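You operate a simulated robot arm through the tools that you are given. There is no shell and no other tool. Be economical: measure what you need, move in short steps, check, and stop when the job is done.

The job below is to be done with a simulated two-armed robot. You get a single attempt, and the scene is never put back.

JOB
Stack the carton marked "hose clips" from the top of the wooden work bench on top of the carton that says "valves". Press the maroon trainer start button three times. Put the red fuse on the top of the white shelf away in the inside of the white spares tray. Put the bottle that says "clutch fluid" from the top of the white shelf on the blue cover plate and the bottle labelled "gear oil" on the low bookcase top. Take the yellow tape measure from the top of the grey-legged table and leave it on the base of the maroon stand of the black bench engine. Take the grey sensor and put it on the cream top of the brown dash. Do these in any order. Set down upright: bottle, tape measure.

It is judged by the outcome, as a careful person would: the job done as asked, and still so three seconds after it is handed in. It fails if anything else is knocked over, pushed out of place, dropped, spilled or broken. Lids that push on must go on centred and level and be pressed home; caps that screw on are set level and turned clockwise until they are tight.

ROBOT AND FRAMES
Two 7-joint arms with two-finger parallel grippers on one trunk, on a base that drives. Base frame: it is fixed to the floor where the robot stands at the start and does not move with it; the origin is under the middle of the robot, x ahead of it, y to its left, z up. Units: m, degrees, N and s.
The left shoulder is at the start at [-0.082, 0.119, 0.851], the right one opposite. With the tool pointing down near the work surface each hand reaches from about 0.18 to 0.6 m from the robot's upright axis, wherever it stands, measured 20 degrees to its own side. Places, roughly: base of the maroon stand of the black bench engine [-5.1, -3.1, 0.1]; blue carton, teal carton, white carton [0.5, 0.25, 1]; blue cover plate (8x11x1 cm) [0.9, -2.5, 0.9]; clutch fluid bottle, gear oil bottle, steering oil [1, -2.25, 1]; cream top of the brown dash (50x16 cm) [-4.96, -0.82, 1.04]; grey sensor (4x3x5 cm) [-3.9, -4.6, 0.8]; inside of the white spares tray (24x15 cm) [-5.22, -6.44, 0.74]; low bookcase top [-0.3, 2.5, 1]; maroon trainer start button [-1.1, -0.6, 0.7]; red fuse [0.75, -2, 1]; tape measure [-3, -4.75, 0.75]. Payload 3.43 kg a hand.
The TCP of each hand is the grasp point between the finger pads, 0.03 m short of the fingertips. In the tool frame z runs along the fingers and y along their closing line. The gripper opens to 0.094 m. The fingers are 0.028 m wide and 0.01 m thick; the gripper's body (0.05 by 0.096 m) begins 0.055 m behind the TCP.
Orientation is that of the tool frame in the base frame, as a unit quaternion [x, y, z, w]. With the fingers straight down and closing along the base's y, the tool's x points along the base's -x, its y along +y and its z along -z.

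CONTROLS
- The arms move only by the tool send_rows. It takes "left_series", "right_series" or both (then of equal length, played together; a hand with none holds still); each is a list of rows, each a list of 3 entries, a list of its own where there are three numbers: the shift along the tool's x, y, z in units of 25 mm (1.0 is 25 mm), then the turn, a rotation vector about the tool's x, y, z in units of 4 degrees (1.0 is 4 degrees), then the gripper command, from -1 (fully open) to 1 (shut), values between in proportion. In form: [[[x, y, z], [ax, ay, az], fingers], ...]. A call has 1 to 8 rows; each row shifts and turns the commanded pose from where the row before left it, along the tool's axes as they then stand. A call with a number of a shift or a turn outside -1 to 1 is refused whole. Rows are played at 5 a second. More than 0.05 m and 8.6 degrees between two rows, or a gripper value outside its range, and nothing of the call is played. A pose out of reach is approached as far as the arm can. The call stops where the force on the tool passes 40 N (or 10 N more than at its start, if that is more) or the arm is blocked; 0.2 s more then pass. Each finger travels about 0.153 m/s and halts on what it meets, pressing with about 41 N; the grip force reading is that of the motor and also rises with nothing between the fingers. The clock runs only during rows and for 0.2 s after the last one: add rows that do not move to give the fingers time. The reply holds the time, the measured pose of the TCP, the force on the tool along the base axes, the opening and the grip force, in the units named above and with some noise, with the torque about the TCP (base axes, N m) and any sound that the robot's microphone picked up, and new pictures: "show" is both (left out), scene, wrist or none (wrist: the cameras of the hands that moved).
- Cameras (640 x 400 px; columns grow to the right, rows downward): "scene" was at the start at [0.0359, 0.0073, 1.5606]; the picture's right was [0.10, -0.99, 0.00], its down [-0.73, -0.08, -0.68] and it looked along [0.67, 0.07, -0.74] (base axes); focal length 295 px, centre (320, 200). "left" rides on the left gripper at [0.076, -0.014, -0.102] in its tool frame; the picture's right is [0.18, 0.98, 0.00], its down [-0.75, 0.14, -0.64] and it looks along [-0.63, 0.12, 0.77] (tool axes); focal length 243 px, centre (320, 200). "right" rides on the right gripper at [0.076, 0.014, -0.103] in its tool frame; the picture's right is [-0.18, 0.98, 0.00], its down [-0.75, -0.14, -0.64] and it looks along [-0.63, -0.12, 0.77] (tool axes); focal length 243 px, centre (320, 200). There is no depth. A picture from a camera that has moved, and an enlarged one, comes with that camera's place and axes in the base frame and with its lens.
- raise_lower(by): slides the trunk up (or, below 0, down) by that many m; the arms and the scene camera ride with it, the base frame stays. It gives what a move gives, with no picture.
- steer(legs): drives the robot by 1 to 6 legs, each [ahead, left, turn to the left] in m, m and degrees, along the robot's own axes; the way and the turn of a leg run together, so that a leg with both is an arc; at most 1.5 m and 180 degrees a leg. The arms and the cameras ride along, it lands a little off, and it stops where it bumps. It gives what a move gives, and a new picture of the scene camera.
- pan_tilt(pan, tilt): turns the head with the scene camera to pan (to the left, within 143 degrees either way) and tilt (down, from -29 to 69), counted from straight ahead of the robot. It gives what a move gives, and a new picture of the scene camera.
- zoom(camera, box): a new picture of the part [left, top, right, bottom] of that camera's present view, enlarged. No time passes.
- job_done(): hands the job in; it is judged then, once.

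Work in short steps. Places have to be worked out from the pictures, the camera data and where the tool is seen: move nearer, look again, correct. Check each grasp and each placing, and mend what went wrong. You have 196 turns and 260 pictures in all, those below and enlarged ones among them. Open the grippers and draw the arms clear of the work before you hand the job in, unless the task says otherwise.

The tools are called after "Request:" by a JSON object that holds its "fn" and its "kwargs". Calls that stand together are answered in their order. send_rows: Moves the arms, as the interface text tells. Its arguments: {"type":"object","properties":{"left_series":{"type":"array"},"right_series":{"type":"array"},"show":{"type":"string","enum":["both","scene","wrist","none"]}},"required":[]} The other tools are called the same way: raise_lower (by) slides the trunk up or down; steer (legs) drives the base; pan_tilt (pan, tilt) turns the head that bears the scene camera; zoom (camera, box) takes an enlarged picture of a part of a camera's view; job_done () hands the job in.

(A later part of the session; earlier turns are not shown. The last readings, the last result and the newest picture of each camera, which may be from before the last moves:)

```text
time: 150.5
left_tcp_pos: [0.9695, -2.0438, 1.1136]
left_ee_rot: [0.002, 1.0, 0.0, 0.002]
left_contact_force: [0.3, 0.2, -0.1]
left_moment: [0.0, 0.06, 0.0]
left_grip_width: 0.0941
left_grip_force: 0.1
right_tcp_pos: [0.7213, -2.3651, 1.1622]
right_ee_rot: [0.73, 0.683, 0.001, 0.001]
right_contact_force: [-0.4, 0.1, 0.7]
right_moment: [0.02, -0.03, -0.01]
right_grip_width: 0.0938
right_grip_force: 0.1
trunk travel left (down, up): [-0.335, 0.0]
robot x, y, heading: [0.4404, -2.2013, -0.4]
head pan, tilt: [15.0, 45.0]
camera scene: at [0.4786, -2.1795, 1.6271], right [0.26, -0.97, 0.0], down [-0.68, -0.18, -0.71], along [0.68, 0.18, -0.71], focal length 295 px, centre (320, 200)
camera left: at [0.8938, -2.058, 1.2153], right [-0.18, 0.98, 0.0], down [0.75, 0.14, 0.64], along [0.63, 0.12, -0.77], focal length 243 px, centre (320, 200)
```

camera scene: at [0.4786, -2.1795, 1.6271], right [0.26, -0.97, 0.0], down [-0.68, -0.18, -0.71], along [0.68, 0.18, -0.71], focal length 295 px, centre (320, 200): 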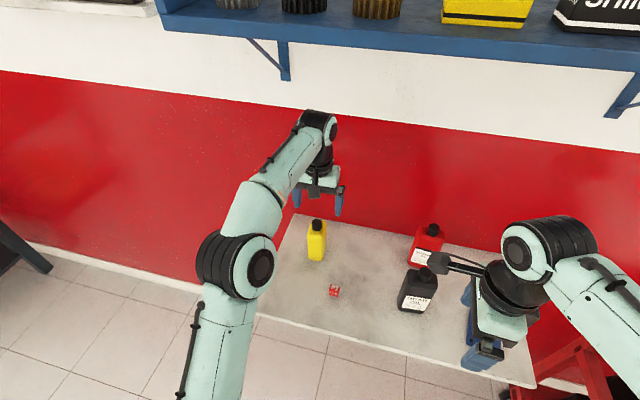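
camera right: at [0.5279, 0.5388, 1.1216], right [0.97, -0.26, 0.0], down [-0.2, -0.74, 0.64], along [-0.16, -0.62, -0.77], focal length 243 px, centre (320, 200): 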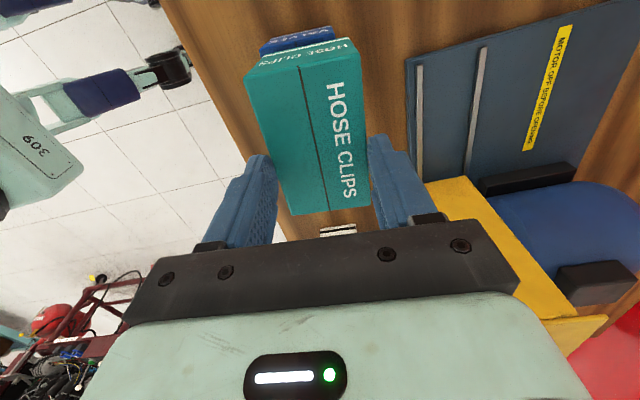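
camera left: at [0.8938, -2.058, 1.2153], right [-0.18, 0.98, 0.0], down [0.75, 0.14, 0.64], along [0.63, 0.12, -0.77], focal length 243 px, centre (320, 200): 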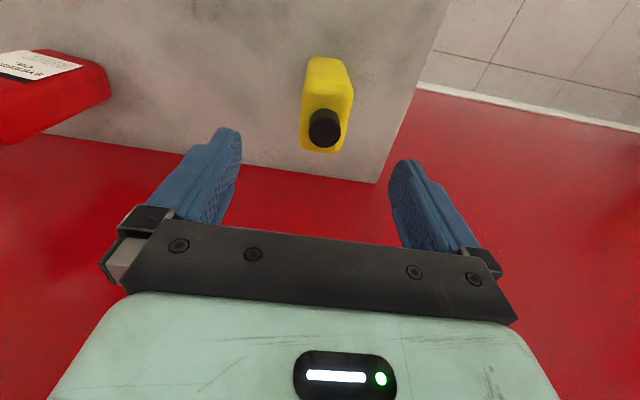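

Cap top refined to [0.971, -2.04, 1.032]; the hand is right above. I descend to z ≈ 0.987 and close.

Request:
{"fn": "send_rows", "kwargs": {"left_series": [[[0, 0.15, 1], [0, 0, 0], -1], [[0, 0, 1], [0, 0, 0], -1], [[0, 0, 1], [0, 0, 0], -1], [[0, 0, 1], [0, 0, 0], -1], [[0, 0, 1], [0, 0, 0], -1], [[0, 0, 0], [0, 0, 0], 1], [[0, 0, 0], [0, 0, 0], 1], [[0, 0, 0], [0, 0, 0], 1]], "show": "wrist"}}

```text
time: 152.3
left_tcp_pos: [0.9693, -2.0373, 0.987]
left_ee_rot: [0.002, 1.0, 0.0, 0.001]
left_contact_force: [0.5, 0.0, 0.3]
left_moment: [-0.03, -0.13, 0.03]
left_grip_width: 0.0504
left_grip_force: 40.7
right_tcp_pos: [0.7205, -2.3645, 1.1607]
right_ee_rot: [0.729, 0.684, 0.0, 0.001]
right_contact_force: [-0.3, 0.0, 0.1]
right_moment: [-0.02, -0.02, 0.0]
right_grip_width: 0.0941
right_grip_force: 0.1
trunk travel left (down, up): [-0.335, 0.0]
robot x, y, heading: [0.443, -2.2, -0.2]
head pan, tilt: [15.0, 45.0]
camera left: at [0.893, -2.0525, 1.0901], right [-0.18, 0.98, 0.0], down [0.75, 0.14, 0.64], along [0.63, 0.12, -0.77], focal length 243 px, centre (320, 200)
```

left: 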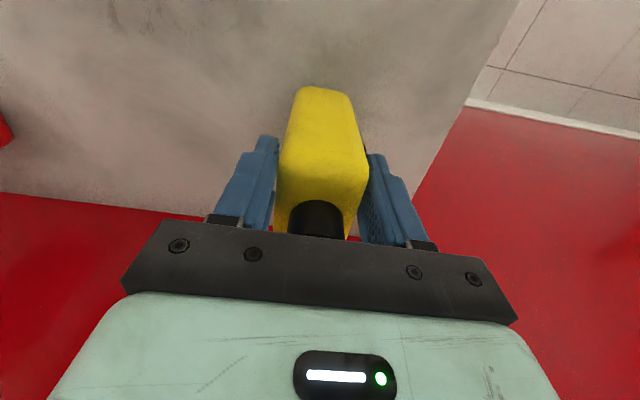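

Gripped (0.050). I lift 10 cm and check that it doesn't slip.

Request:
{"fn": "send_rows", "kwargs": {"left_series": [[[0, 0, -0.5], [0, 0, 0], 1], [[0, 0, -0.5], [0, 0, 0], 1], [[0, 0, -1], [0, 0, 0], 1], [[0, 0, -1], [0, 0, 0], 1], [[0, 0, -1], [0, 0, 0], 1], [[0, 0, 0], [0, 0, 0], 1]], "show": "both"}}

```text
time: 153.7
left_tcp_pos: [0.9692, -2.0389, 1.0872]
left_ee_rot: [0.001, 1.0, 0.0, -0.001]
left_contact_force: [0.6, 0.8, -4.5]
left_moment: [-0.01, 0.05, 0.0]
left_grip_width: 0.0503
left_grip_force: 40.9
right_tcp_pos: [0.7207, -2.3646, 1.1616]
right_ee_rot: [0.73, 0.683, 0.001, 0.0]
right_contact_force: [-0.1, -1.0, -0.4]
right_moment: [0.0, -0.04, -0.01]
right_grip_width: 0.0939
right_grip_force: 0.1
trunk travel left (down, up): [-0.335, 0.0]
robot x, y, heading: [0.4427, -2.2024, -0.3]
head pan, tilt: [15.0, 45.0]
camera scene: at [0.4789, -2.1793, 1.6271], right [0.26, -0.97, 0.0], down [-0.68, -0.18, -0.71], along [0.68, 0.18, -0.71], focal length 295 px, centre (320, 200)
camera left: at [0.894, -2.0539, 1.19], right [-0.18, 0.98, 0.0], down [0.75, 0.14, 0.64], along [0.63, 0.12, -0.77], focal length 243 px, centre (320, 200)
```

scene: 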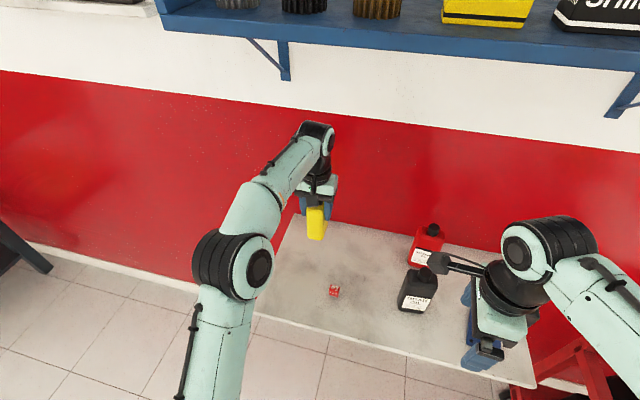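
left: 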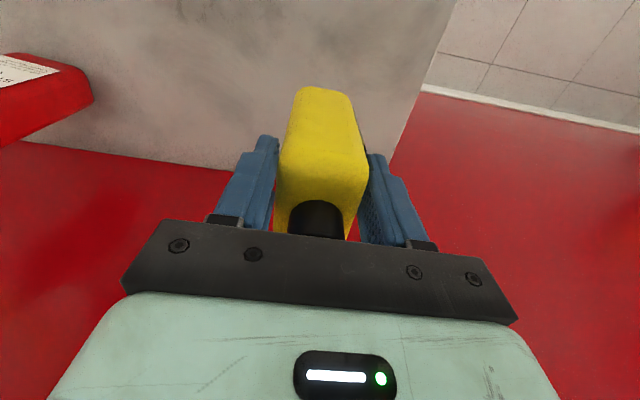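

Firmly held, no slip. I retract the left hand 0.2 m over the shelf's front and draw the right hand in a bit.

Request:
{"fn": "send_rows", "kwargs": {"left_series": [[[1, 0, -0.2], [0, 0, 0], 1], [[1, 0, -0.2], [0, 0, 0], 1], [[1, 0, 0], [0, 0, 0], 1], [[1, 0, 0], [0, 0, 0], 1], [[1, 0, 0], [0, 0, 0], 1], [[1, 0, 0], [0, 0, 0], 1], [[1, 0, 0], [0, 0, 0], 1], [[1, 0, 0], [0, 0, 0], 1]], "right_series": [[[0, -0.4, 0], [0, 0, 0], -1], [[0, -0.4, 0], [0, 0, 0], -1], [[0, -0.4, 0], [0, 0, 0], -1], [[0, -0.4, 0], [0, 0, 0], -1], [[0, -0.4, 0], [0, 0, 0], -1], [[0, -0.4, 0], [0, 0, 0], -1], [[0, -0.4, 0], [0, 0, 0], -1], [[0, -0.4, 0], [0, 0, 0], -1]], "show": "none"}}

Request:
{"fn": "steer", "kwargs": {"legs": [[-0.05, 0, 0], [0, -0.2, 0]]}}

Request:
{"fn": "pan_tilt", "kwargs": {"pan": 0, "tilt": 48}}

```text
time: 155.5
left_tcp_pos: [0.766, -2.0385, 1.0976]
left_ee_rot: [0.002, 1.0, 0.0, 0.003]
left_contact_force: [-0.2, 0.5, -2.8]
left_moment: [0.02, 0.03, 0.01]
left_grip_width: 0.0501
left_grip_force: 41.4
right_tcp_pos: [0.6399, -2.3586, 1.1619]
right_ee_rot: [0.73, 0.683, 0.001, 0.001]
right_contact_force: [-0.5, 0.0, 0.3]
right_moment: [0.01, 0.01, -0.01]
right_grip_width: 0.0941
right_grip_force: 0.1
trunk travel left (down, up): [-0.335, 0.0]
robot x, y, heading: [0.4417, -2.1958, -0.1]
head pan, tilt: [15.0, 45.0]
```

```text
time: 158.3
left_tcp_pos: [0.7164, -2.2358, 1.0976]
left_ee_rot: [0.001, 1.0, 0.0, 0.001]
left_contact_force: [0.9, 0.5, -3.3]
left_moment: [-0.03, 0.05, 0.01]
left_grip_width: 0.0504
left_grip_force: 41.0
right_tcp_pos: [0.5892, -2.5561, 1.1606]
right_ee_rot: [0.73, 0.684, 0.001, 0.001]
right_contact_force: [0.1, -0.9, 0.0]
right_moment: [-0.01, 0.01, -0.03]
right_grip_width: 0.0942
right_grip_force: 0.0
trunk travel left (down, up): [-0.335, 0.0]
robot x, y, heading: [0.3931, -2.3974, -0.2]
head pan, tilt: [15.0, 45.0]
camera scene: at [0.4269, -2.3767, 1.6271], right [0.26, -0.97, 0.0], down [-0.68, -0.18, -0.71], along [0.68, 0.18, -0.71], focal length 295 px, centre (320, 200)
```

scene: 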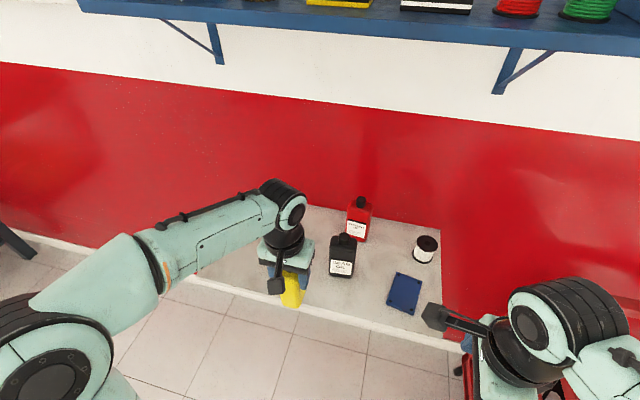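

```text
time: 159.1
left_tcp_pos: [0.7138, -2.2357, 1.0971]
left_ee_rot: [0.0, 1.0, 0.0, 0.001]
left_contact_force: [-0.4, 0.2, -2.5]
left_moment: [0.01, 0.05, 0.0]
left_grip_width: 0.0501
left_grip_force: 41.1
right_tcp_pos: [0.5898, -2.5567, 1.1604]
right_ee_rot: [0.729, 0.684, 0.001, 0.0]
right_contact_force: [0.2, -0.2, -0.2]
right_moment: [0.02, 0.02, 0.0]
right_grip_width: 0.0938
right_grip_force: 0.0
trunk travel left (down, up): [-0.335, 0.0]
robot x, y, heading: [0.3912, -2.3952, -0.0]
head pan, tilt: [0.0, 48.0]
camera scene: at [0.4271, -2.3976, 1.6229], right [0.0, -1.0, 0.0], down [-0.74, 0.0, -0.67], along [0.67, 0.0, -0.74], focal length 295 px, centre (320, 200)
```

scene: 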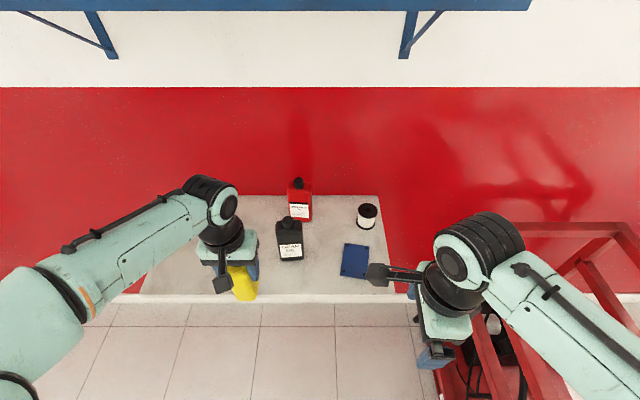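

Request:
{"fn": "zoom", "kwargs": {"camera": "scene", "box": [260, 170, 420, 300]}}

```text
3.08 times, centred on (340, 235) of scene
camera zoom: at [0.4271, -2.3976, 1.6229], right [0.0, -1.0, 0.0], down [-0.74, 0.0, -0.67], along [0.67, 0.0, -0.74], focal length 908 px, centre (258, 92)
```

zoom: 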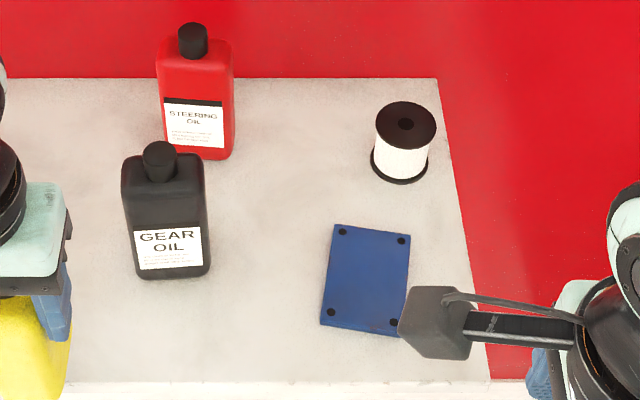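

Plate centre ≈ [0.846, -2.494]. I move the left hand in -y along the shelf front, and the right hand outward to make room.

Request:
{"fn": "send_rows", "kwargs": {"left_series": [[[0, -0.95, 0], [0, 0, 0], 1], [[0, -0.95, 0], [0, 0, 0], 1], [[0, -0.95, 0], [0, 0, 0], 1], [[0, -0.95, 0], [0, 0, 0], 1], [[0, -0.95, 0], [0, 0, 0], 1], [[0, -0.95, 0], [0, 0, 0], 1], [[0, -0.95, 0], [0, 0, 0], 1]], "right_series": [[[-0.8, -0.3, 0], [0, 0, 0], -1], [[-0.8, -0.3, 0], [0, 0, 0], -1], [[-0.8, -0.3, 0], [0, 0, 0], -1], [[-0.8, 0, 0], [0, 0, 0], -1], [[-0.8, 0, 0], [0, 0, 0], -1], [[0, 0, 0], [0, 0, 0], -1], [[0, 0, 0], [0, 0, 0], -1]], "show": "scene"}}

```text
time: 160.7
left_tcp_pos: [0.7148, -2.4042, 1.097]
left_ee_rot: [0.0, 1.0, 0.0, 0.001]
left_contact_force: [-0.1, -0.5, -3.8]
left_moment: [0.04, 0.05, 0.04]
left_grip_width: 0.0503
left_grip_force: 40.4
right_tcp_pos: [0.562, -2.6569, 1.1614]
right_ee_rot: [0.73, 0.684, 0.001, 0.0]
right_contact_force: [0.3, -1.5, -1.0]
right_moment: [0.04, 0.0, 0.0]
right_grip_width: 0.0939
right_grip_force: 0.1
trunk travel left (down, up): [-0.335, 0.0]
robot x, y, heading: [0.3919, -2.4002, -0.2]
head pan, tilt: [0.0, 48.0]
camera scene: at [0.4273, -2.3987, 1.6229], right [0.0, -1.0, 0.0], down [-0.74, 0.0, -0.67], along [0.67, 0.0, -0.74], focal length 295 px, centre (320, 200)
```

scene: 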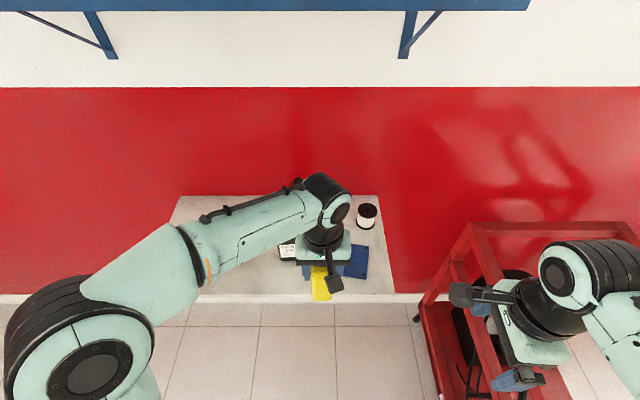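

Continue: the remaining 9 cm in -y, then ahead toward above the plate.

Request:
{"fn": "send_rows", "kwargs": {"left_series": [[[0, -0.9, 0], [0, 0, 0], 1], [[0, -0.9, 0], [0, 0, 0], 1], [[-0.88, -0.9, 0], [0, 0, 0], 1], [[-0.88, -0.9, 0], [0, 0, 0], 1], [[-0.88, 0, 0], [0, 0, 0], 1], [[-0.88, 0, 0], [0, 0, 0], 1], [[-0.88, 0, 0], [0, 0, 0], 1], [[-0.88, 0, 0], [0, 0, 0], 1]], "show": "both"}}

```text
time: 162.5
left_tcp_pos: [0.8475, -2.4951, 1.0989]
left_ee_rot: [0.001, 1.0, 0.0, 0.0]
left_contact_force: [0.7, 0.6, -4.2]
left_moment: [-0.01, 0.07, 0.04]
left_grip_width: 0.0504
left_grip_force: 40.8
right_tcp_pos: [0.562, -2.6555, 1.1617]
right_ee_rot: [0.729, 0.684, 0.001, 0.0]
right_contact_force: [0.0, -0.9, -0.7]
right_moment: [0.03, 0.04, -0.02]
right_grip_width: 0.094
right_grip_force: 0.1
trunk travel left (down, up): [-0.335, 0.0]
robot x, y, heading: [0.392, -2.3932, 0.2]
head pan, tilt: [0.0, 48.0]
camera scene: at [0.4279, -2.3982, 1.6229], right [0.0, -1.0, 0.0], down [-0.74, 0.0, -0.67], along [0.67, 0.0, -0.74], focal length 295 px, centre (320, 200)
camera left: at [0.772, -2.5087, 1.2016], right [-0.18, 0.98, 0.0], down [0.75, 0.14, 0.64], along [0.63, 0.12, -0.77], focal length 243 px, centre (320, 200)
```

scene: 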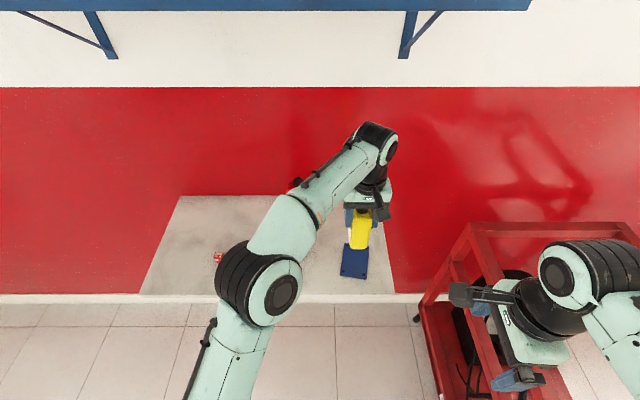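
left: 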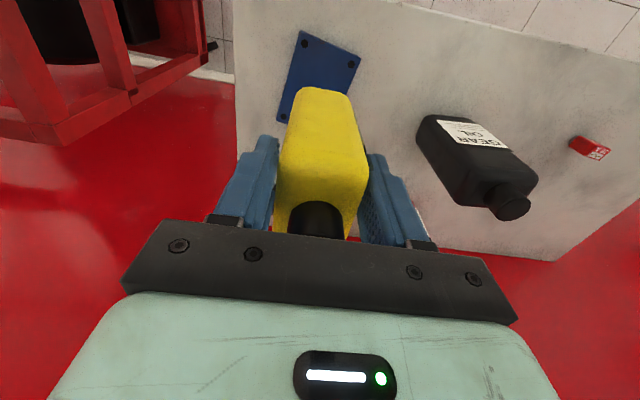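

Aligned over the plate. I lower 9.5 cm, then creep to contact.

Request:
{"fn": "send_rows", "kwargs": {"left_series": [[[0, 0, 1], [0, 0, 0], 1], [[0, 0, 1], [0, 0, 0], 1], [[0, 0, 1], [0, 0, 0], 1], [[0, 0, 0.75], [0, 0, 0], 1], [[0, 0, 0.15], [0, 0, 0], 1], [[0, 0, 0.15], [0, 0, 0], 1], [[0, 0, 0], [0, 0, 0], 1]], "show": "wrist"}}

Request:
{"fn": "zoom", "kwargs": {"camera": "scene", "box": [290, 190, 430, 300]}}

```text
time: 164.1
left_tcp_pos: [0.8475, -2.493, 0.9979]
left_ee_rot: [0.001, 1.0, 0.0, 0.0]
left_contact_force: [0.2, 1.1, -0.5]
left_moment: [0.06, -0.13, 0.05]
left_grip_width: 0.05
left_grip_force: 41.1
right_tcp_pos: [0.5616, -2.6551, 1.1624]
right_ee_rot: [0.729, 0.684, 0.001, 0.002]
right_contact_force: [0.7, -0.1, -0.3]
right_moment: [-0.05, 0.02, 0.05]
right_grip_width: 0.0936
right_grip_force: 0.0
trunk travel left (down, up): [-0.335, 0.0]
robot x, y, heading: [0.39, -2.3948, -0.0]
head pan, tilt: [0.0, 48.0]
camera left: at [0.7717, -2.5075, 1.0998], right [-0.18, 0.98, 0.0], down [0.75, 0.14, 0.64], along [0.63, 0.12, -0.77], focal length 243 px, centre (320, 200)
```

left: 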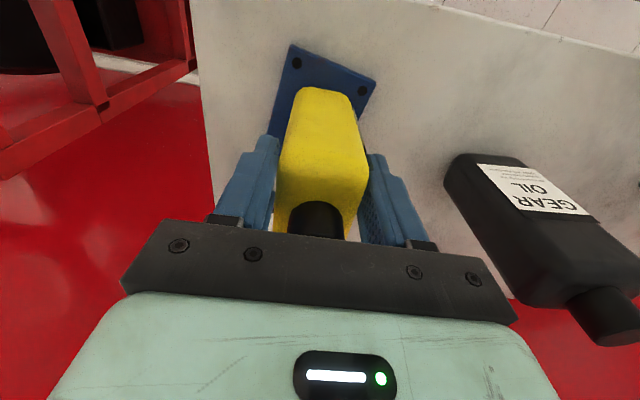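

```text
3.64 times, centred on (360, 245) of scene
camera zoom: at [0.4269, -2.3978, 1.623], right [0.0, -1.0, 0.0], down [-0.74, 0.0, -0.67], along [0.67, 0.0, -0.74], focal length 1074 px, centre (174, 36)
```

zoom: 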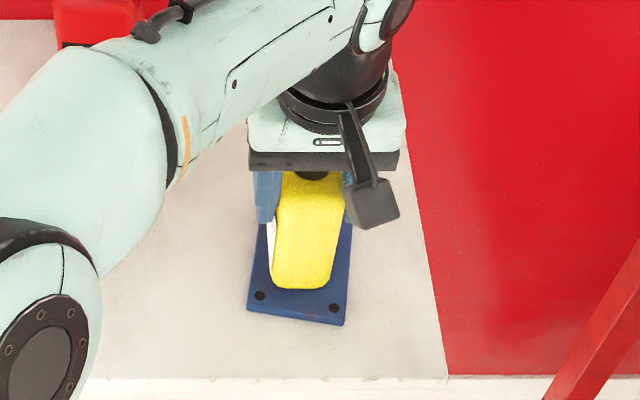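

Touching the plate. I set it down fully, open gently and raise straight up.

Request:
{"fn": "send_rows", "kwargs": {"left_series": [[[0, 0, 0.08], [0, 0, 0], 1], [[0, 0, 0], [0, 0, 0], 0.2], [[0, 0, 0], [0, 0, 0], -0.5], [[0, 0, 0], [0, 0, 0], -0.8], [[0, 0, -1], [0, 0, 0], -0.8], [[0, 0, -1], [0, 0, 0], -0.8], [[0, 0, -1], [0, 0, 0], -0.8], [[0, 0, -1], [0, 0, 0], -0.8]], "show": "wrist"}}

```text
time: 165.9
left_tcp_pos: [0.8469, -2.4914, 1.0962]
left_ee_rot: [0.001, 1.0, 0.0, 0.001]
left_contact_force: [0.1, 0.3, -0.1]
left_moment: [0.0, 0.0, -0.01]
left_grip_width: 0.0848
left_grip_force: 0.0
right_tcp_pos: [0.56, -2.656, 1.162]
right_ee_rot: [0.73, 0.684, 0.001, 0.001]
right_contact_force: [-0.3, 0.3, -0.7]
right_moment: [0.0, -0.02, 0.02]
right_grip_width: 0.094
right_grip_force: 0.1
trunk travel left (down, up): [-0.335, 0.0]
robot x, y, heading: [0.3904, -2.3989, -0.2]
head pan, tilt: [0.0, 48.0]
camera left: at [0.7722, -2.5068, 1.1979], right [-0.18, 0.98, 0.0], down [0.75, 0.14, 0.64], along [0.63, 0.12, -0.77], focal length 243 px, centre (320, 200)
```

left: 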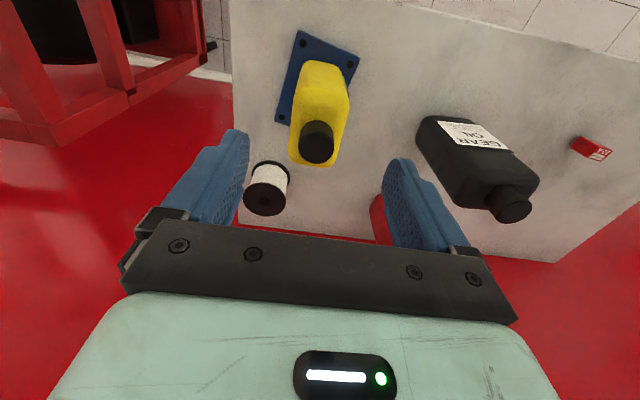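

The bottle stands on the plate. I raise and retract the left hand, then sidle left 0.2 m for the gear oil and fuse.

Request:
{"fn": "send_rows", "kwargs": {"left_series": [[[0, 0, -1], [0, 0, 0], -1], [[0, 0, -1], [0, 0, 0], -1], [[1, 0, -0.3], [0, 0, 0], -1], [[1, 0, 0], [0, 0, 0], -1], [[1, 0, 0], [0, 0, 0], -1], [[1, 0, 0], [0, 0, 0], -1], [[1, 0, 0], [0, 0, 0], -1], [[1, 0.5, 0], [0, 0, 0], -1]], "show": "none"}}

Request:
{"fn": "steer", "kwargs": {"legs": [[0, 0.2, 0], [0.05, 0, 0]]}}

```text
time: 167.7
left_tcp_pos: [0.6951, -2.4788, 1.151]
left_ee_rot: [0.001, 1.0, -0.001, 0.0]
left_contact_force: [-0.1, -0.5, 0.9]
left_moment: [0.01, 0.01, 0.01]
left_grip_width: 0.0941
left_grip_force: 0.0
right_tcp_pos: [0.56, -2.654, 1.1621]
right_ee_rot: [0.73, 0.684, 0.0, 0.0]
right_contact_force: [0.0, 0.8, -0.1]
right_moment: [-0.01, -0.04, 0.0]
right_grip_width: 0.094
right_grip_force: 0.1
trunk travel left (down, up): [-0.335, 0.0]
robot x, y, heading: [0.3915, -2.3966, -0.2]
head pan, tilt: [0.0, 48.0]
```

```text
time: 170.6
left_tcp_pos: [0.7444, -2.2827, 1.1529]
left_ee_rot: [0.0, 1.0, 0.0, 0.001]
left_contact_force: [-0.3, 0.6, -0.1]
left_moment: [0.01, 0.02, -0.01]
left_grip_width: 0.0939
left_grip_force: 0.1
right_tcp_pos: [0.6092, -2.4585, 1.1624]
right_ee_rot: [0.729, 0.685, 0.0, 0.0]
right_contact_force: [0.7, -0.2, -0.5]
right_moment: [-0.02, 0.01, 0.01]
right_grip_width: 0.094
right_grip_force: 0.0
trunk travel left (down, up): [-0.335, 0.0]
robot x, y, heading: [0.4407, -2.1994, -0.1]
head pan, tilt: [0.0, 48.0]
camera scene: at [0.4748, -2.2003, 1.6225], right [0.0, -1.0, 0.0], down [-0.74, 0.0, -0.67], along [0.67, 0.0, -0.74], focal length 295 px, centre (320, 200)
```

scene: 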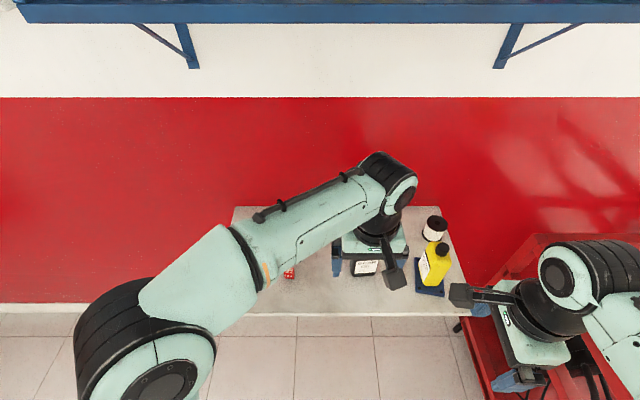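

I check the yellow label and move the left hand toward the fuse.

Request:
{"fn": "zoom", "kwargs": {"camera": "scene", "box": [400, 220, 480, 310]}}

Request:
{"fn": "send_rows", "kwargs": {"left_series": [[[0, 0.95, 0], [0, 0, 0], -1], [[0, 0.95, 0], [0, 0, 0], -1], [[-0.5, 0.95, 0.5], [0, 0, 0], -1], [[-0.5, 0.95, 0.5], [0, 0, 0], -1], [[-0.5, 0.95, 1], [0, 0, 0], -1], [[-0.5, 0.95, 1], [0, 0, 0], -1], [[-0.5, 0.8, 1], [0, 0, 0], -1], [[-0.5, 0, 1], [0, 0, 0], -1]], "show": "wrist"}}

```text
4.44 times, centred on (440, 265) of scene
camera zoom: at [0.4748, -2.2003, 1.6225], right [0.0, -1.0, 0.0], down [-0.74, 0.0, -0.67], along [0.67, 0.0, -0.74], focal length 1312 px, centre (-213, -89)
```

zoom: 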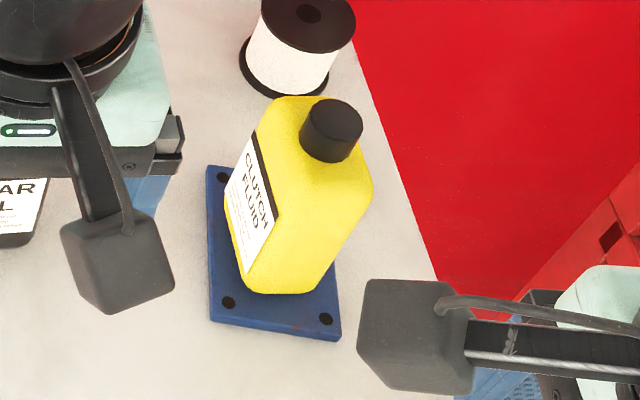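

```text
time: 172.4
left_tcp_pos: [0.8234, -2.1184, 1.0263]
left_ee_rot: [0.0, 1.0, 0.001, 0.001]
left_contact_force: [0.7, 0.6, -0.2]
left_moment: [0.0, 0.01, 0.01]
left_grip_width: 0.0942
left_grip_force: 0.1
right_tcp_pos: [0.6108, -2.4587, 1.1613]
right_ee_rot: [0.729, 0.685, 0.001, 0.001]
right_contact_force: [0.3, 0.2, -0.1]
right_moment: [0.01, 0.01, 0.01]
right_grip_width: 0.0937
right_grip_force: 0.1
trunk travel left (down, up): [-0.335, 0.0]
robot x, y, heading: [0.4398, -2.1968, -0.0]
head pan, tilt: [0.0, 48.0]
camera left: at [0.7471, -2.1339, 1.1288], right [-0.18, 0.98, 0.0], down [0.75, 0.14, 0.64], along [0.63, 0.12, -0.77], focal length 243 px, centre (320, 200)
```

left: 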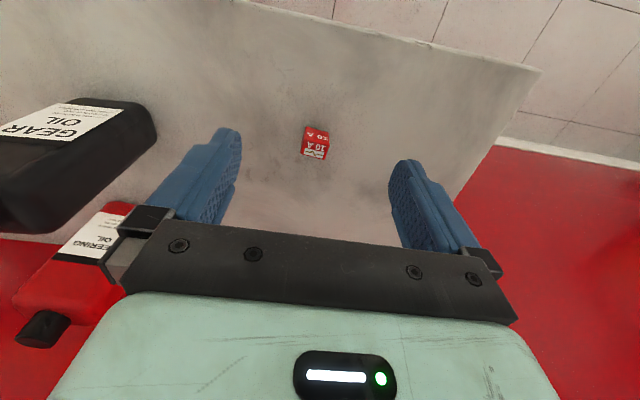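

"CLUTCH FLUID" confirmed. Fuse at [0.856, -2.118], square to the hand; I descend around it and close.

Request:
{"fn": "send_rows", "kwargs": {"left_series": [[[-0.66, 0, 0.5], [0, 0, 0], -1], [[-0.66, 0, 0.5], [0, 0, 0], -0.6], [[0, 0, 0.9], [0, 0, 0], -0.6], [[0, 0, 0.9], [0, 0, 0], -0.6], [[0, 0, 0.85], [0, 0, 0], -0.6], [[0, 0, 0], [0, 0, 0], 1], [[0, 0, 0], [0, 0, 0], 1], [[0, 0, 0], [0, 0, 0], 1]], "show": "wrist"}}

```text
time: 174.2
left_tcp_pos: [0.8541, -2.1204, 0.9358]
left_ee_rot: [0.001, 1.0, -0.001, 0.0]
left_contact_force: [0.5, -0.6, 0.2]
left_moment: [-0.01, -0.01, 0.01]
left_grip_width: 0.0241
left_grip_force: 41.2
right_tcp_pos: [0.6107, -2.4587, 1.1627]
right_ee_rot: [0.728, 0.685, 0.001, 0.001]
right_contact_force: [-0.8, -0.5, 1.6]
right_moment: [0.02, 0.02, 0.0]
right_grip_width: 0.0939
right_grip_force: 0.0
trunk travel left (down, up): [-0.335, 0.0]
robot x, y, heading: [0.4412, -2.2024, -0.0]
head pan, tilt: [0.0, 48.0]
camera left: at [0.7792, -2.1348, 1.0386], right [-0.18, 0.98, 0.0], down [0.75, 0.14, 0.64], along [0.63, 0.12, -0.77], focal length 243 px, centre (320, 200)
```

left: 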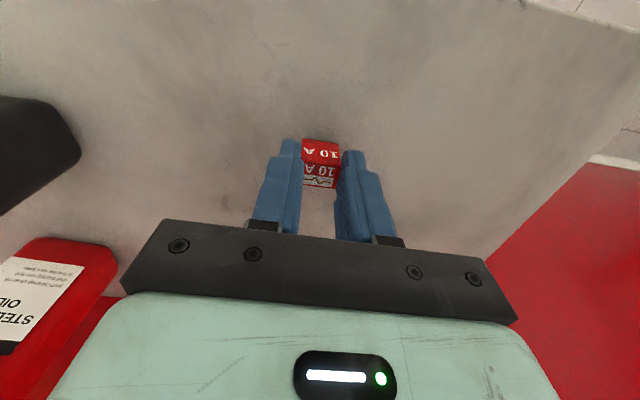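

Fuse gripped (0.024). I lift it, then bring it back a bit.

Request:
{"fn": "send_rows", "kwargs": {"left_series": [[[0, 0, -0.4], [0, 0, 0], 1], [[0, 0, -1], [0, 0, 0], 1], [[0, 0, -1], [0, 0, 0], 1], [[0, 0, -1], [0, 0, 0], 1], [[0.5, 0.5, -1], [0, 0, 0], 1], [[1, 0.5, -1], [0, 0, 0], 1], [[1, 0.5, -1], [0, 0, 0], 1], [[1, 0.5, -1], [0, 0, 0], 1]], "show": "both"}}

```text
time: 176.0
left_tcp_pos: [0.7667, -2.0678, 1.1219]
left_ee_rot: [0.002, 1.0, 0.0, 0.001]
left_contact_force: [0.0, 0.5, -0.4]
left_moment: [-0.01, -0.02, -0.04]
left_grip_width: 0.0243
left_grip_force: 41.2
right_tcp_pos: [0.6105, -2.4566, 1.1633]
right_ee_rot: [0.729, 0.685, 0.001, 0.0]
right_contact_force: [0.0, 0.1, 0.3]
right_moment: [0.03, 0.01, -0.02]
right_grip_width: 0.094
right_grip_force: 0.1
trunk travel left (down, up): [-0.335, 0.0]
robot x, y, heading: [0.4464, -2.2014, -0.3]
head pan, tilt: [0.0, 48.0]
camera scene: at [0.4758, -2.1999, 1.6229], right [0.0, -1.0, 0.0], down [-0.74, 0.0, -0.67], along [0.67, 0.0, -0.74], focal length 295 px, centre (320, 200)
camera left: at [0.6907, -2.0831, 1.2245], right [-0.18, 0.98, 0.0], down [0.75, 0.14, 0.64], along [0.63, 0.12, -0.77], focal length 243 px, centre (320, 200)
```

scene: 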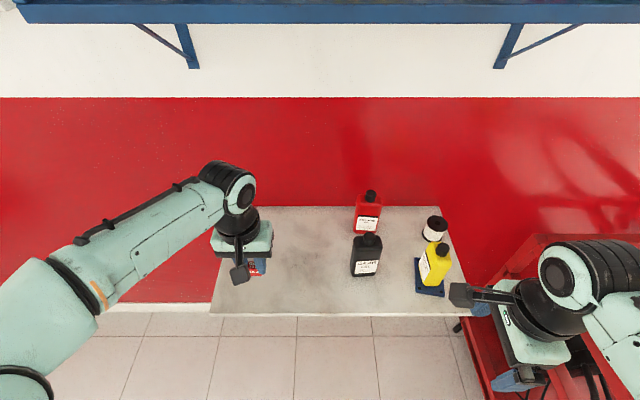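
left: 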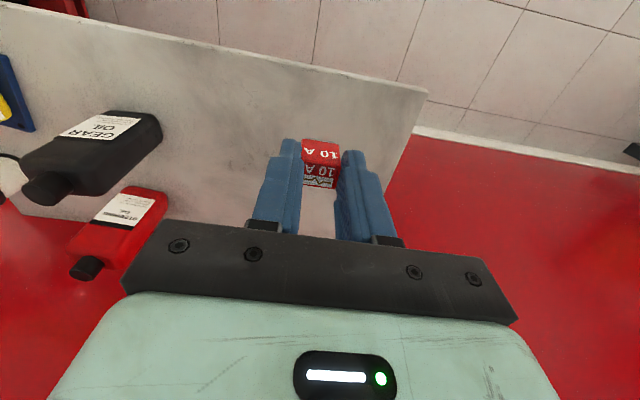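

Fuse secure. Now the gear oil: I zoom to locate it.

Request:
{"fn": "zoom", "kwargs": {"camera": "scene", "box": [320, 180, 460, 300]}}

Request:
{"fn": "zoom", "kwargs": {"camera": "left", "box": [0, 80, 200, 230]}}

```text
3.33 times, centred on (390, 240) of scene
camera zoom: at [0.4758, -2.1999, 1.6229], right [0.0, -1.0, 0.0], down [-0.74, 0.0, -0.67], along [0.67, 0.0, -0.74], focal length 984 px, centre (87, 67)
```

zoom: 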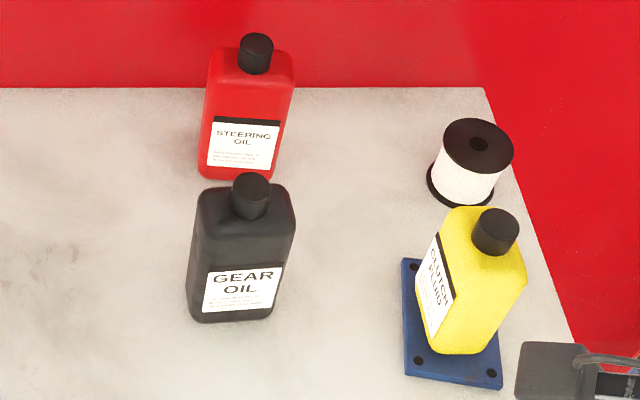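

```text
2.67 times, centred on (100, 155) of left
camera zoom: at [0.6907, -2.0831, 1.2245], right [-0.18, 0.98, 0.0], down [0.75, 0.14, 0.64], along [0.63, 0.12, -0.77], focal length 647 px, centre (907, 320)
```

zoom: 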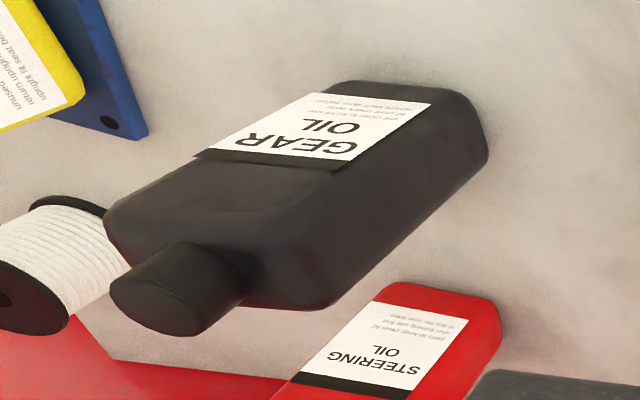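

Gear oil cap top ≈ [0.878, -2.316, 1.05], thin side along x – suits the right hand's current closing line. I move the right hand over it.

Request:
{"fn": "send_rows", "kwargs": {"right_series": [[[0.7, 0.9, 0], [0, 0, 0], -1], [[0.8, 0.9, 0], [0, 0, 0], -1], [[0.8, 0.9, 0], [0, 0, 0], -1], [[0.8, 0.9, 0], [0, 0, 0], -1], [[0.8, 0.9, 0], [0, 0, 0], -1], [[0.8, 0.9, 0], [0, 0, 0], -1], [[0.8, 0.9, 0], [0, 0, 0], -1], [[0.78, 0.9, 0], [0, 0, 0], -1]], "show": "none"}}

Request:
{"fn": "send_rows", "kwargs": {"right_series": [[[0, 1, 0], [0, 0, 0], -1], [[0, 1, 0], [0, 0, 0], -1], [[0, 1, 0], [0, 0, 0], -1], [[0, 0.1, 0], [0, 0, 0], -1], [[0, 0, 0], [0, 0, 0], -1]], "show": "both"}}

```text
time: 177.8
left_tcp_pos: [0.7681, -2.0687, 1.1218]
left_ee_rot: [0.001, 1.0, 0.0, 0.0]
left_contact_force: [0.7, 0.6, 0.0]
left_moment: [0.03, -0.02, 0.01]
left_grip_width: 0.024
left_grip_force: 41.1
right_tcp_pos: [0.802, -2.3135, 1.1615]
right_ee_rot: [0.73, 0.684, 0.001, 0.001]
right_contact_force: [-0.9, -0.2, 1.0]
right_moment: [-0.02, -0.01, 0.0]
right_grip_width: 0.094
right_grip_force: 0.0
trunk travel left (down, up): [-0.335, 0.0]
robot x, y, heading: [0.4397, -2.1994, -0.1]
head pan, tilt: [0.0, 48.0]
```

```text
time: 179.0
left_tcp_pos: [0.7669, -2.0689, 1.1207]
left_ee_rot: [0.0, 1.0, 0.0, 0.001]
left_contact_force: [0.0, 0.2, 0.3]
left_moment: [0.0, -0.02, -0.02]
left_grip_width: 0.0244
left_grip_force: 40.7
right_tcp_pos: [0.8777, -2.3157, 1.1625]
right_ee_rot: [0.729, 0.684, 0.001, 0.0]
right_contact_force: [0.7, -0.5, 0.0]
right_moment: [0.02, 0.01, 0.05]
right_grip_width: 0.0941
right_grip_force: 0.0
trunk travel left (down, up): [-0.335, 0.0]
robot x, y, heading: [0.4413, -2.1998, -0.2]
head pan, tilt: [0.0, 48.0]
camera scene: at [0.4769, -2.2003, 1.6229], right [0.0, -1.0, 0.0], down [-0.74, 0.0, -0.67], along [0.67, 0.0, -0.74], focal length 295 px, centre (320, 200)
camera right: at [0.8971, -2.2423, 1.2645], right [0.97, -0.25, 0.0], down [-0.19, -0.74, 0.64], along [-0.16, -0.62, -0.77], focal length 243 px, centre (320, 200)
```

scene: 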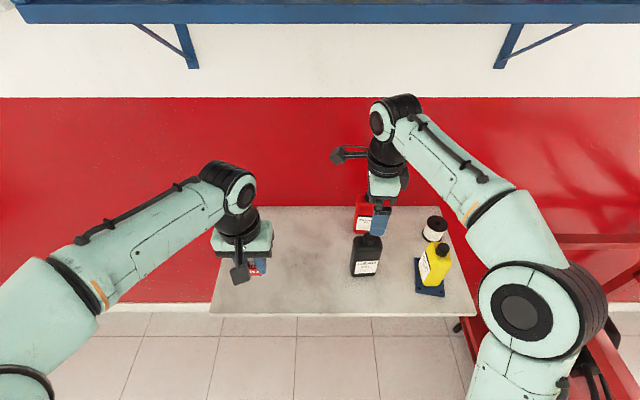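
right: 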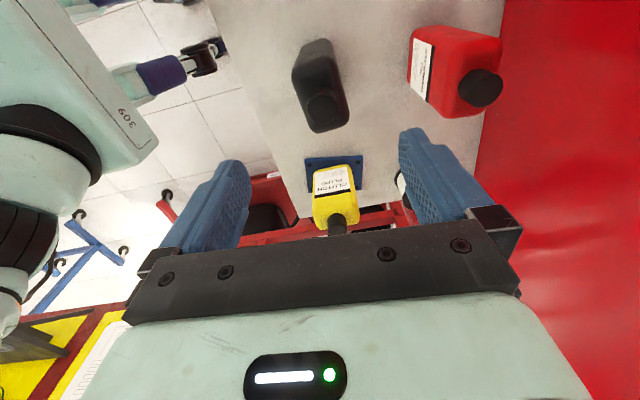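

Cap at [0.882, -2.3155] – centred. I descend to z ≈ 1.007 and close.

Request:
{"fn": "send_rows", "kwargs": {"right_series": [[[0, 0.15, 0.9], [0, 0, 0], -1], [[0, 0, 1], [0, 0, 0], -1], [[0, 0, 1], [0, 0, 0], -1], [[0, 0, 1], [0, 0, 0], -1], [[0, 0, 1], [0, 0, 0], -1], [[0, 0, 1], [0, 0, 0], -1], [[0, 0, 0.3], [0, 0, 0], 1], [[0, 0, 0], [0, 0, 0], 1]], "show": "none"}}

Request:
{"fn": "send_rows", "kwargs": {"right_series": [[[0, 0, 0], [0, 0, 0], 1], [[0, 0, 0], [0, 0, 0], 1]], "show": "wrist"}}

```text
time: 180.8
left_tcp_pos: [0.7656, -2.0681, 1.1231]
left_ee_rot: [0.001, 1.0, 0.0, 0.001]
left_contact_force: [-0.5, 0.1, -0.6]
left_moment: [0.01, -0.01, 0.0]
left_grip_width: 0.0243
left_grip_force: 40.6
right_tcp_pos: [0.8834, -2.3185, 1.0111]
right_ee_rot: [0.729, 0.685, 0.005, 0.002]
right_contact_force: [1.7, 0.4, 23.4]
right_moment: [0.1, 0.14, 0.39]
right_grip_width: 0.0508
right_grip_force: 40.5
trunk travel left (down, up): [-0.335, 0.0]
robot x, y, heading: [0.4452, -2.2016, 0.0]
head pan, tilt: [0.0, 48.0]
```

```text
time: 181.4
left_tcp_pos: [0.7656, -2.0687, 1.1214]
left_ee_rot: [0.001, 1.0, 0.0, 0.002]
left_contact_force: [-1.2, 0.3, 0.2]
left_moment: [-0.01, 0.01, -0.05]
left_grip_width: 0.0245
left_grip_force: 40.8
right_tcp_pos: [0.8829, -2.3192, 1.0088]
right_ee_rot: [0.729, 0.684, 0.003, 0.002]
right_contact_force: [2.8, -0.8, 30.9]
right_moment: [0.01, 0.16, 0.46]
right_grip_width: 0.0505
right_grip_force: 40.8
trunk travel left (down, up): [-0.335, 0.0]
robot x, y, heading: [0.4426, -2.2003, -0.1]
head pan, tilt: [0.0, 48.0]
camera right: at [0.9007, -2.244, 1.1112], right [0.97, -0.25, 0.01], down [-0.19, -0.74, 0.64], along [-0.15, -0.62, -0.77], focal length 243 px, centre (320, 200)
```

right: 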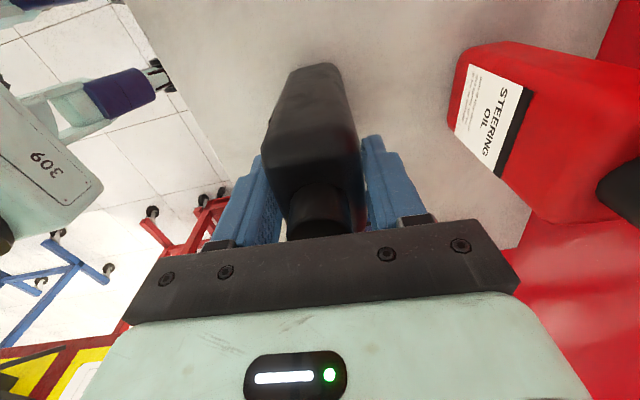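

The palm presses the cap lightly (31 N). I lift slowly and see whether it's held.

Request:
{"fn": "send_rows", "kwargs": {"right_series": [[[0, 0, -0.2], [0, 0, 0], 1], [[0, 0, -0.3], [0, 0, 0], 1], [[0, 0, -0.5], [0, 0, 0], 1], [[0, 0, -1], [0, 0, 0], 1], [[0, 0, -1], [0, 0, 0], 1], [[0, 0, 0], [0, 0, 0], 1]], "show": "both"}}

```text
time: 182.8
left_tcp_pos: [0.7669, -2.068, 1.1211]
left_ee_rot: [0.001, 1.0, 0.0, 0.001]
left_contact_force: [-0.7, -0.2, -1.0]
left_moment: [-0.04, 0.03, 0.03]
left_grip_width: 0.0242
left_grip_force: 40.6
right_tcp_pos: [0.8816, -2.318, 1.08]
right_ee_rot: [0.729, 0.684, 0.0, -0.001]
right_contact_force: [-0.4, 0.7, -4.2]
right_moment: [0.03, 0.0, 0.02]
right_grip_width: 0.0502
right_grip_force: 40.7
trunk travel left (down, up): [-0.335, 0.0]
robot x, y, heading: [0.4385, -2.1988, -0.2]
head pan, tilt: [0.0, 48.0]
camera scene: at [0.4774, -2.2005, 1.6229], right [0.0, -1.0, 0.0], down [-0.74, 0.0, -0.67], along [0.67, 0.0, -0.74], focal length 295 px, centre (320, 200)
camera right: at [0.9019, -2.2439, 1.1825], right [0.97, -0.25, 0.0], down [-0.19, -0.74, 0.64], along [-0.16, -0.62, -0.77], focal length 243 px, centre (320, 200)
```

scene: 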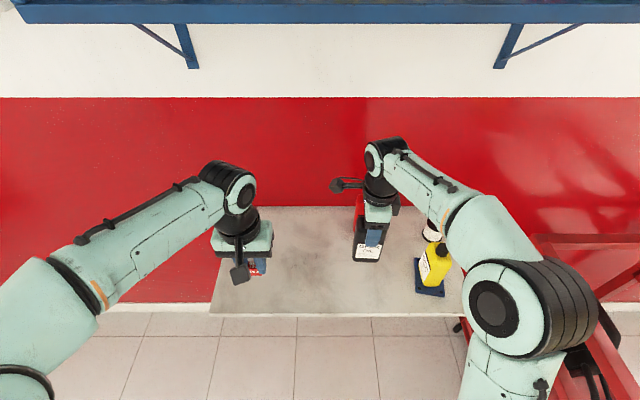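
right: 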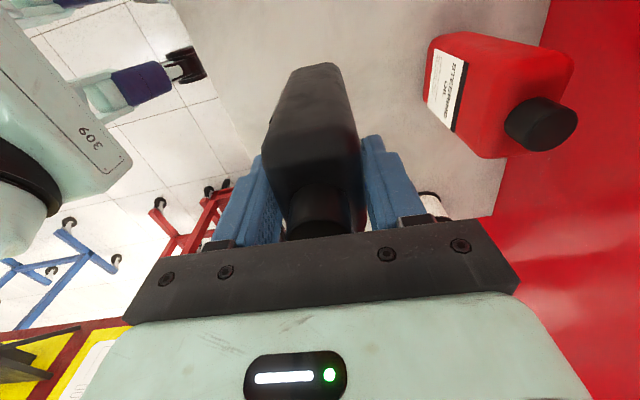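

Held firmly. I lift and retract a bit, then drive back and go north to the bookcase.

Request:
{"fn": "send_rows", "kwargs": {"right_series": [[[0, 0, -1], [0, 0, 0], 1], [[0, 0, -1], [0, 0, 0], 1], [[0, -1, 0], [0, 0, 0], 1], [[0, -1, 0], [0, 0, 0], 1], [[0, -1, 0], [0, 0, 0], 1], [[0, -1, 0], [0, 0, 0], 1], [[0, -1, 0], [0, 0, 0], 1]], "show": "none"}}

Request:
{"fn": "steer", "kwargs": {"legs": [[-0.6, 0, 0], [0, 0, 90], [1.5, 0, 0], [1.5, 0, 0], [0.6, 0, 0]]}}

Request:
{"fn": "pan_tilt", "kwargs": {"pan": 0, "tilt": 30}}

```text
time: 184.4
left_tcp_pos: [0.7663, -2.0697, 1.122]
left_ee_rot: [0.001, 1.0, 0.0, 0.002]
left_contact_force: [0.1, 0.2, -0.2]
left_moment: [-0.03, -0.02, 0.0]
left_grip_width: 0.0242
left_grip_force: 40.9
right_tcp_pos: [0.7573, -2.3104, 1.1316]
right_ee_rot: [0.729, 0.684, 0.001, 0.001]
right_contact_force: [-0.9, 0.8, -5.0]
right_moment: [0.02, 0.0, 0.02]
right_grip_width: 0.0504
right_grip_force: 40.5
trunk travel left (down, up): [-0.335, 0.0]
robot x, y, heading: [0.4392, -2.1984, -0.1]
head pan, tilt: [0.0, 48.0]
```

```text
time: 208.7
left_tcp_pos: [-0.3889, 1.7066, 1.1227]
left_ee_rot: [0.721, -0.693, -0.001, 0.0]
left_contact_force: [-0.1, 1.0, -0.5]
left_moment: [0.03, -0.05, -0.03]
left_grip_width: 0.0244
left_grip_force: 41.4
right_tcp_pos: [-0.1464, 1.7073, 1.1333]
right_ee_rot: [0.01, 1.0, 0.0, 0.0]
right_contact_force: [0.6, -0.4, -4.7]
right_moment: [0.01, -0.03, -0.01]
right_grip_width: 0.0502
right_grip_force: 40.6
trunk travel left (down, up): [-0.335, 0.0]
robot x, y, heading: [-0.2435, 1.3878, 92.1]
head pan, tilt: [0.0, 48.0]
camera scene: at [-0.244, 1.4209, 1.6228], right [1.0, 0.04, 0.0], down [0.03, -0.74, -0.67], along [-0.03, 0.67, -0.74], focal length 295 px, centre (320, 200)
```

scene: 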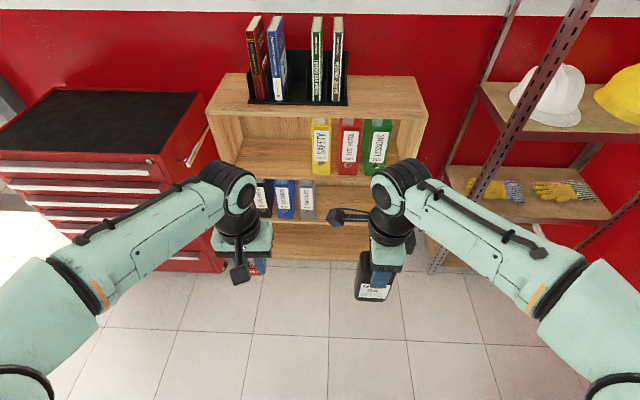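

```text
time: 209.5
left_tcp_pos: [-0.3877, 1.7077, 1.1223]
left_ee_rot: [0.722, -0.692, -0.001, 0.0]
left_contact_force: [0.2, 0.2, -0.4]
left_moment: [0.01, -0.01, -0.02]
left_grip_width: 0.0243
left_grip_force: 41.5
right_tcp_pos: [-0.1469, 1.7083, 1.1321]
right_ee_rot: [0.01, 1.0, 0.001, 0.0]
right_contact_force: [-0.3, -0.4, -4.7]
right_moment: [-0.01, -0.01, 0.01]
right_grip_width: 0.0505
right_grip_force: 40.9
trunk travel left (down, up): [-0.335, 0.0]
robot x, y, heading: [-0.2406, 1.3854, 92.3]
head pan, tilt: [0.0, 30.0]
camera scene: at [-0.2445, 1.4329, 1.6497], right [1.0, 0.04, 0.0], down [0.02, -0.5, -0.87], along [-0.04, 0.86, -0.5], focal length 295 px, centre (320, 200)
```

scene: 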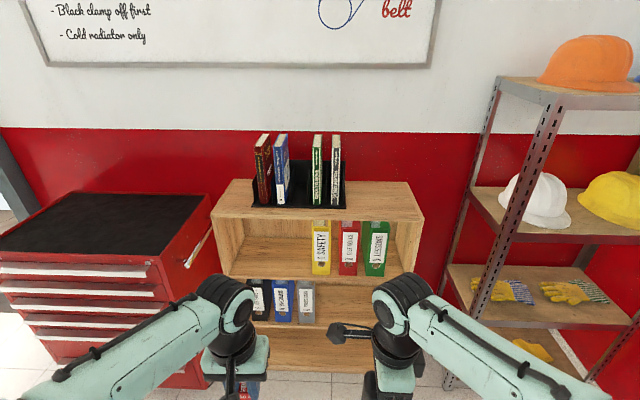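

The bookcase top has free room at its right end. I drive 0.4 m nearer and look again to triangulate its height.

Request:
{"fn": "steer", "kwargs": {"legs": [[0.4, 0, -2.2]]}}

```text
time: 212.0
left_tcp_pos: [-0.3884, 2.1152, 1.121]
left_ee_rot: [0.71, -0.704, -0.001, -0.001]
left_contact_force: [-0.1, -0.5, -0.1]
left_moment: [0.01, 0.0, 0.01]
left_grip_width: 0.0244
left_grip_force: 41.1
right_tcp_pos: [-0.1479, 2.108, 1.1323]
right_ee_rot: [0.026, 1.0, 0.001, 0.0]
right_contact_force: [-0.4, 0.2, -4.1]
right_moment: [0.0, 0.01, -0.01]
right_grip_width: 0.0503
right_grip_force: 41.3
trunk travel left (down, up): [-0.335, 0.0]
robot x, y, heading: [-0.2537, 1.7886, 90.5]
head pan, tilt: [0.0, 30.0]
camera scene: at [-0.2535, 1.8358, 1.6496], right [1.0, 0.01, 0.0], down [0.0, -0.5, -0.87], along [-0.01, 0.87, -0.5], focal length 295 px, centre (320, 200)
```

scene: 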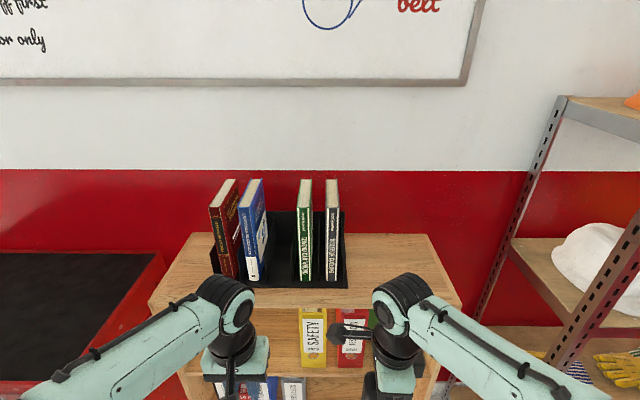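

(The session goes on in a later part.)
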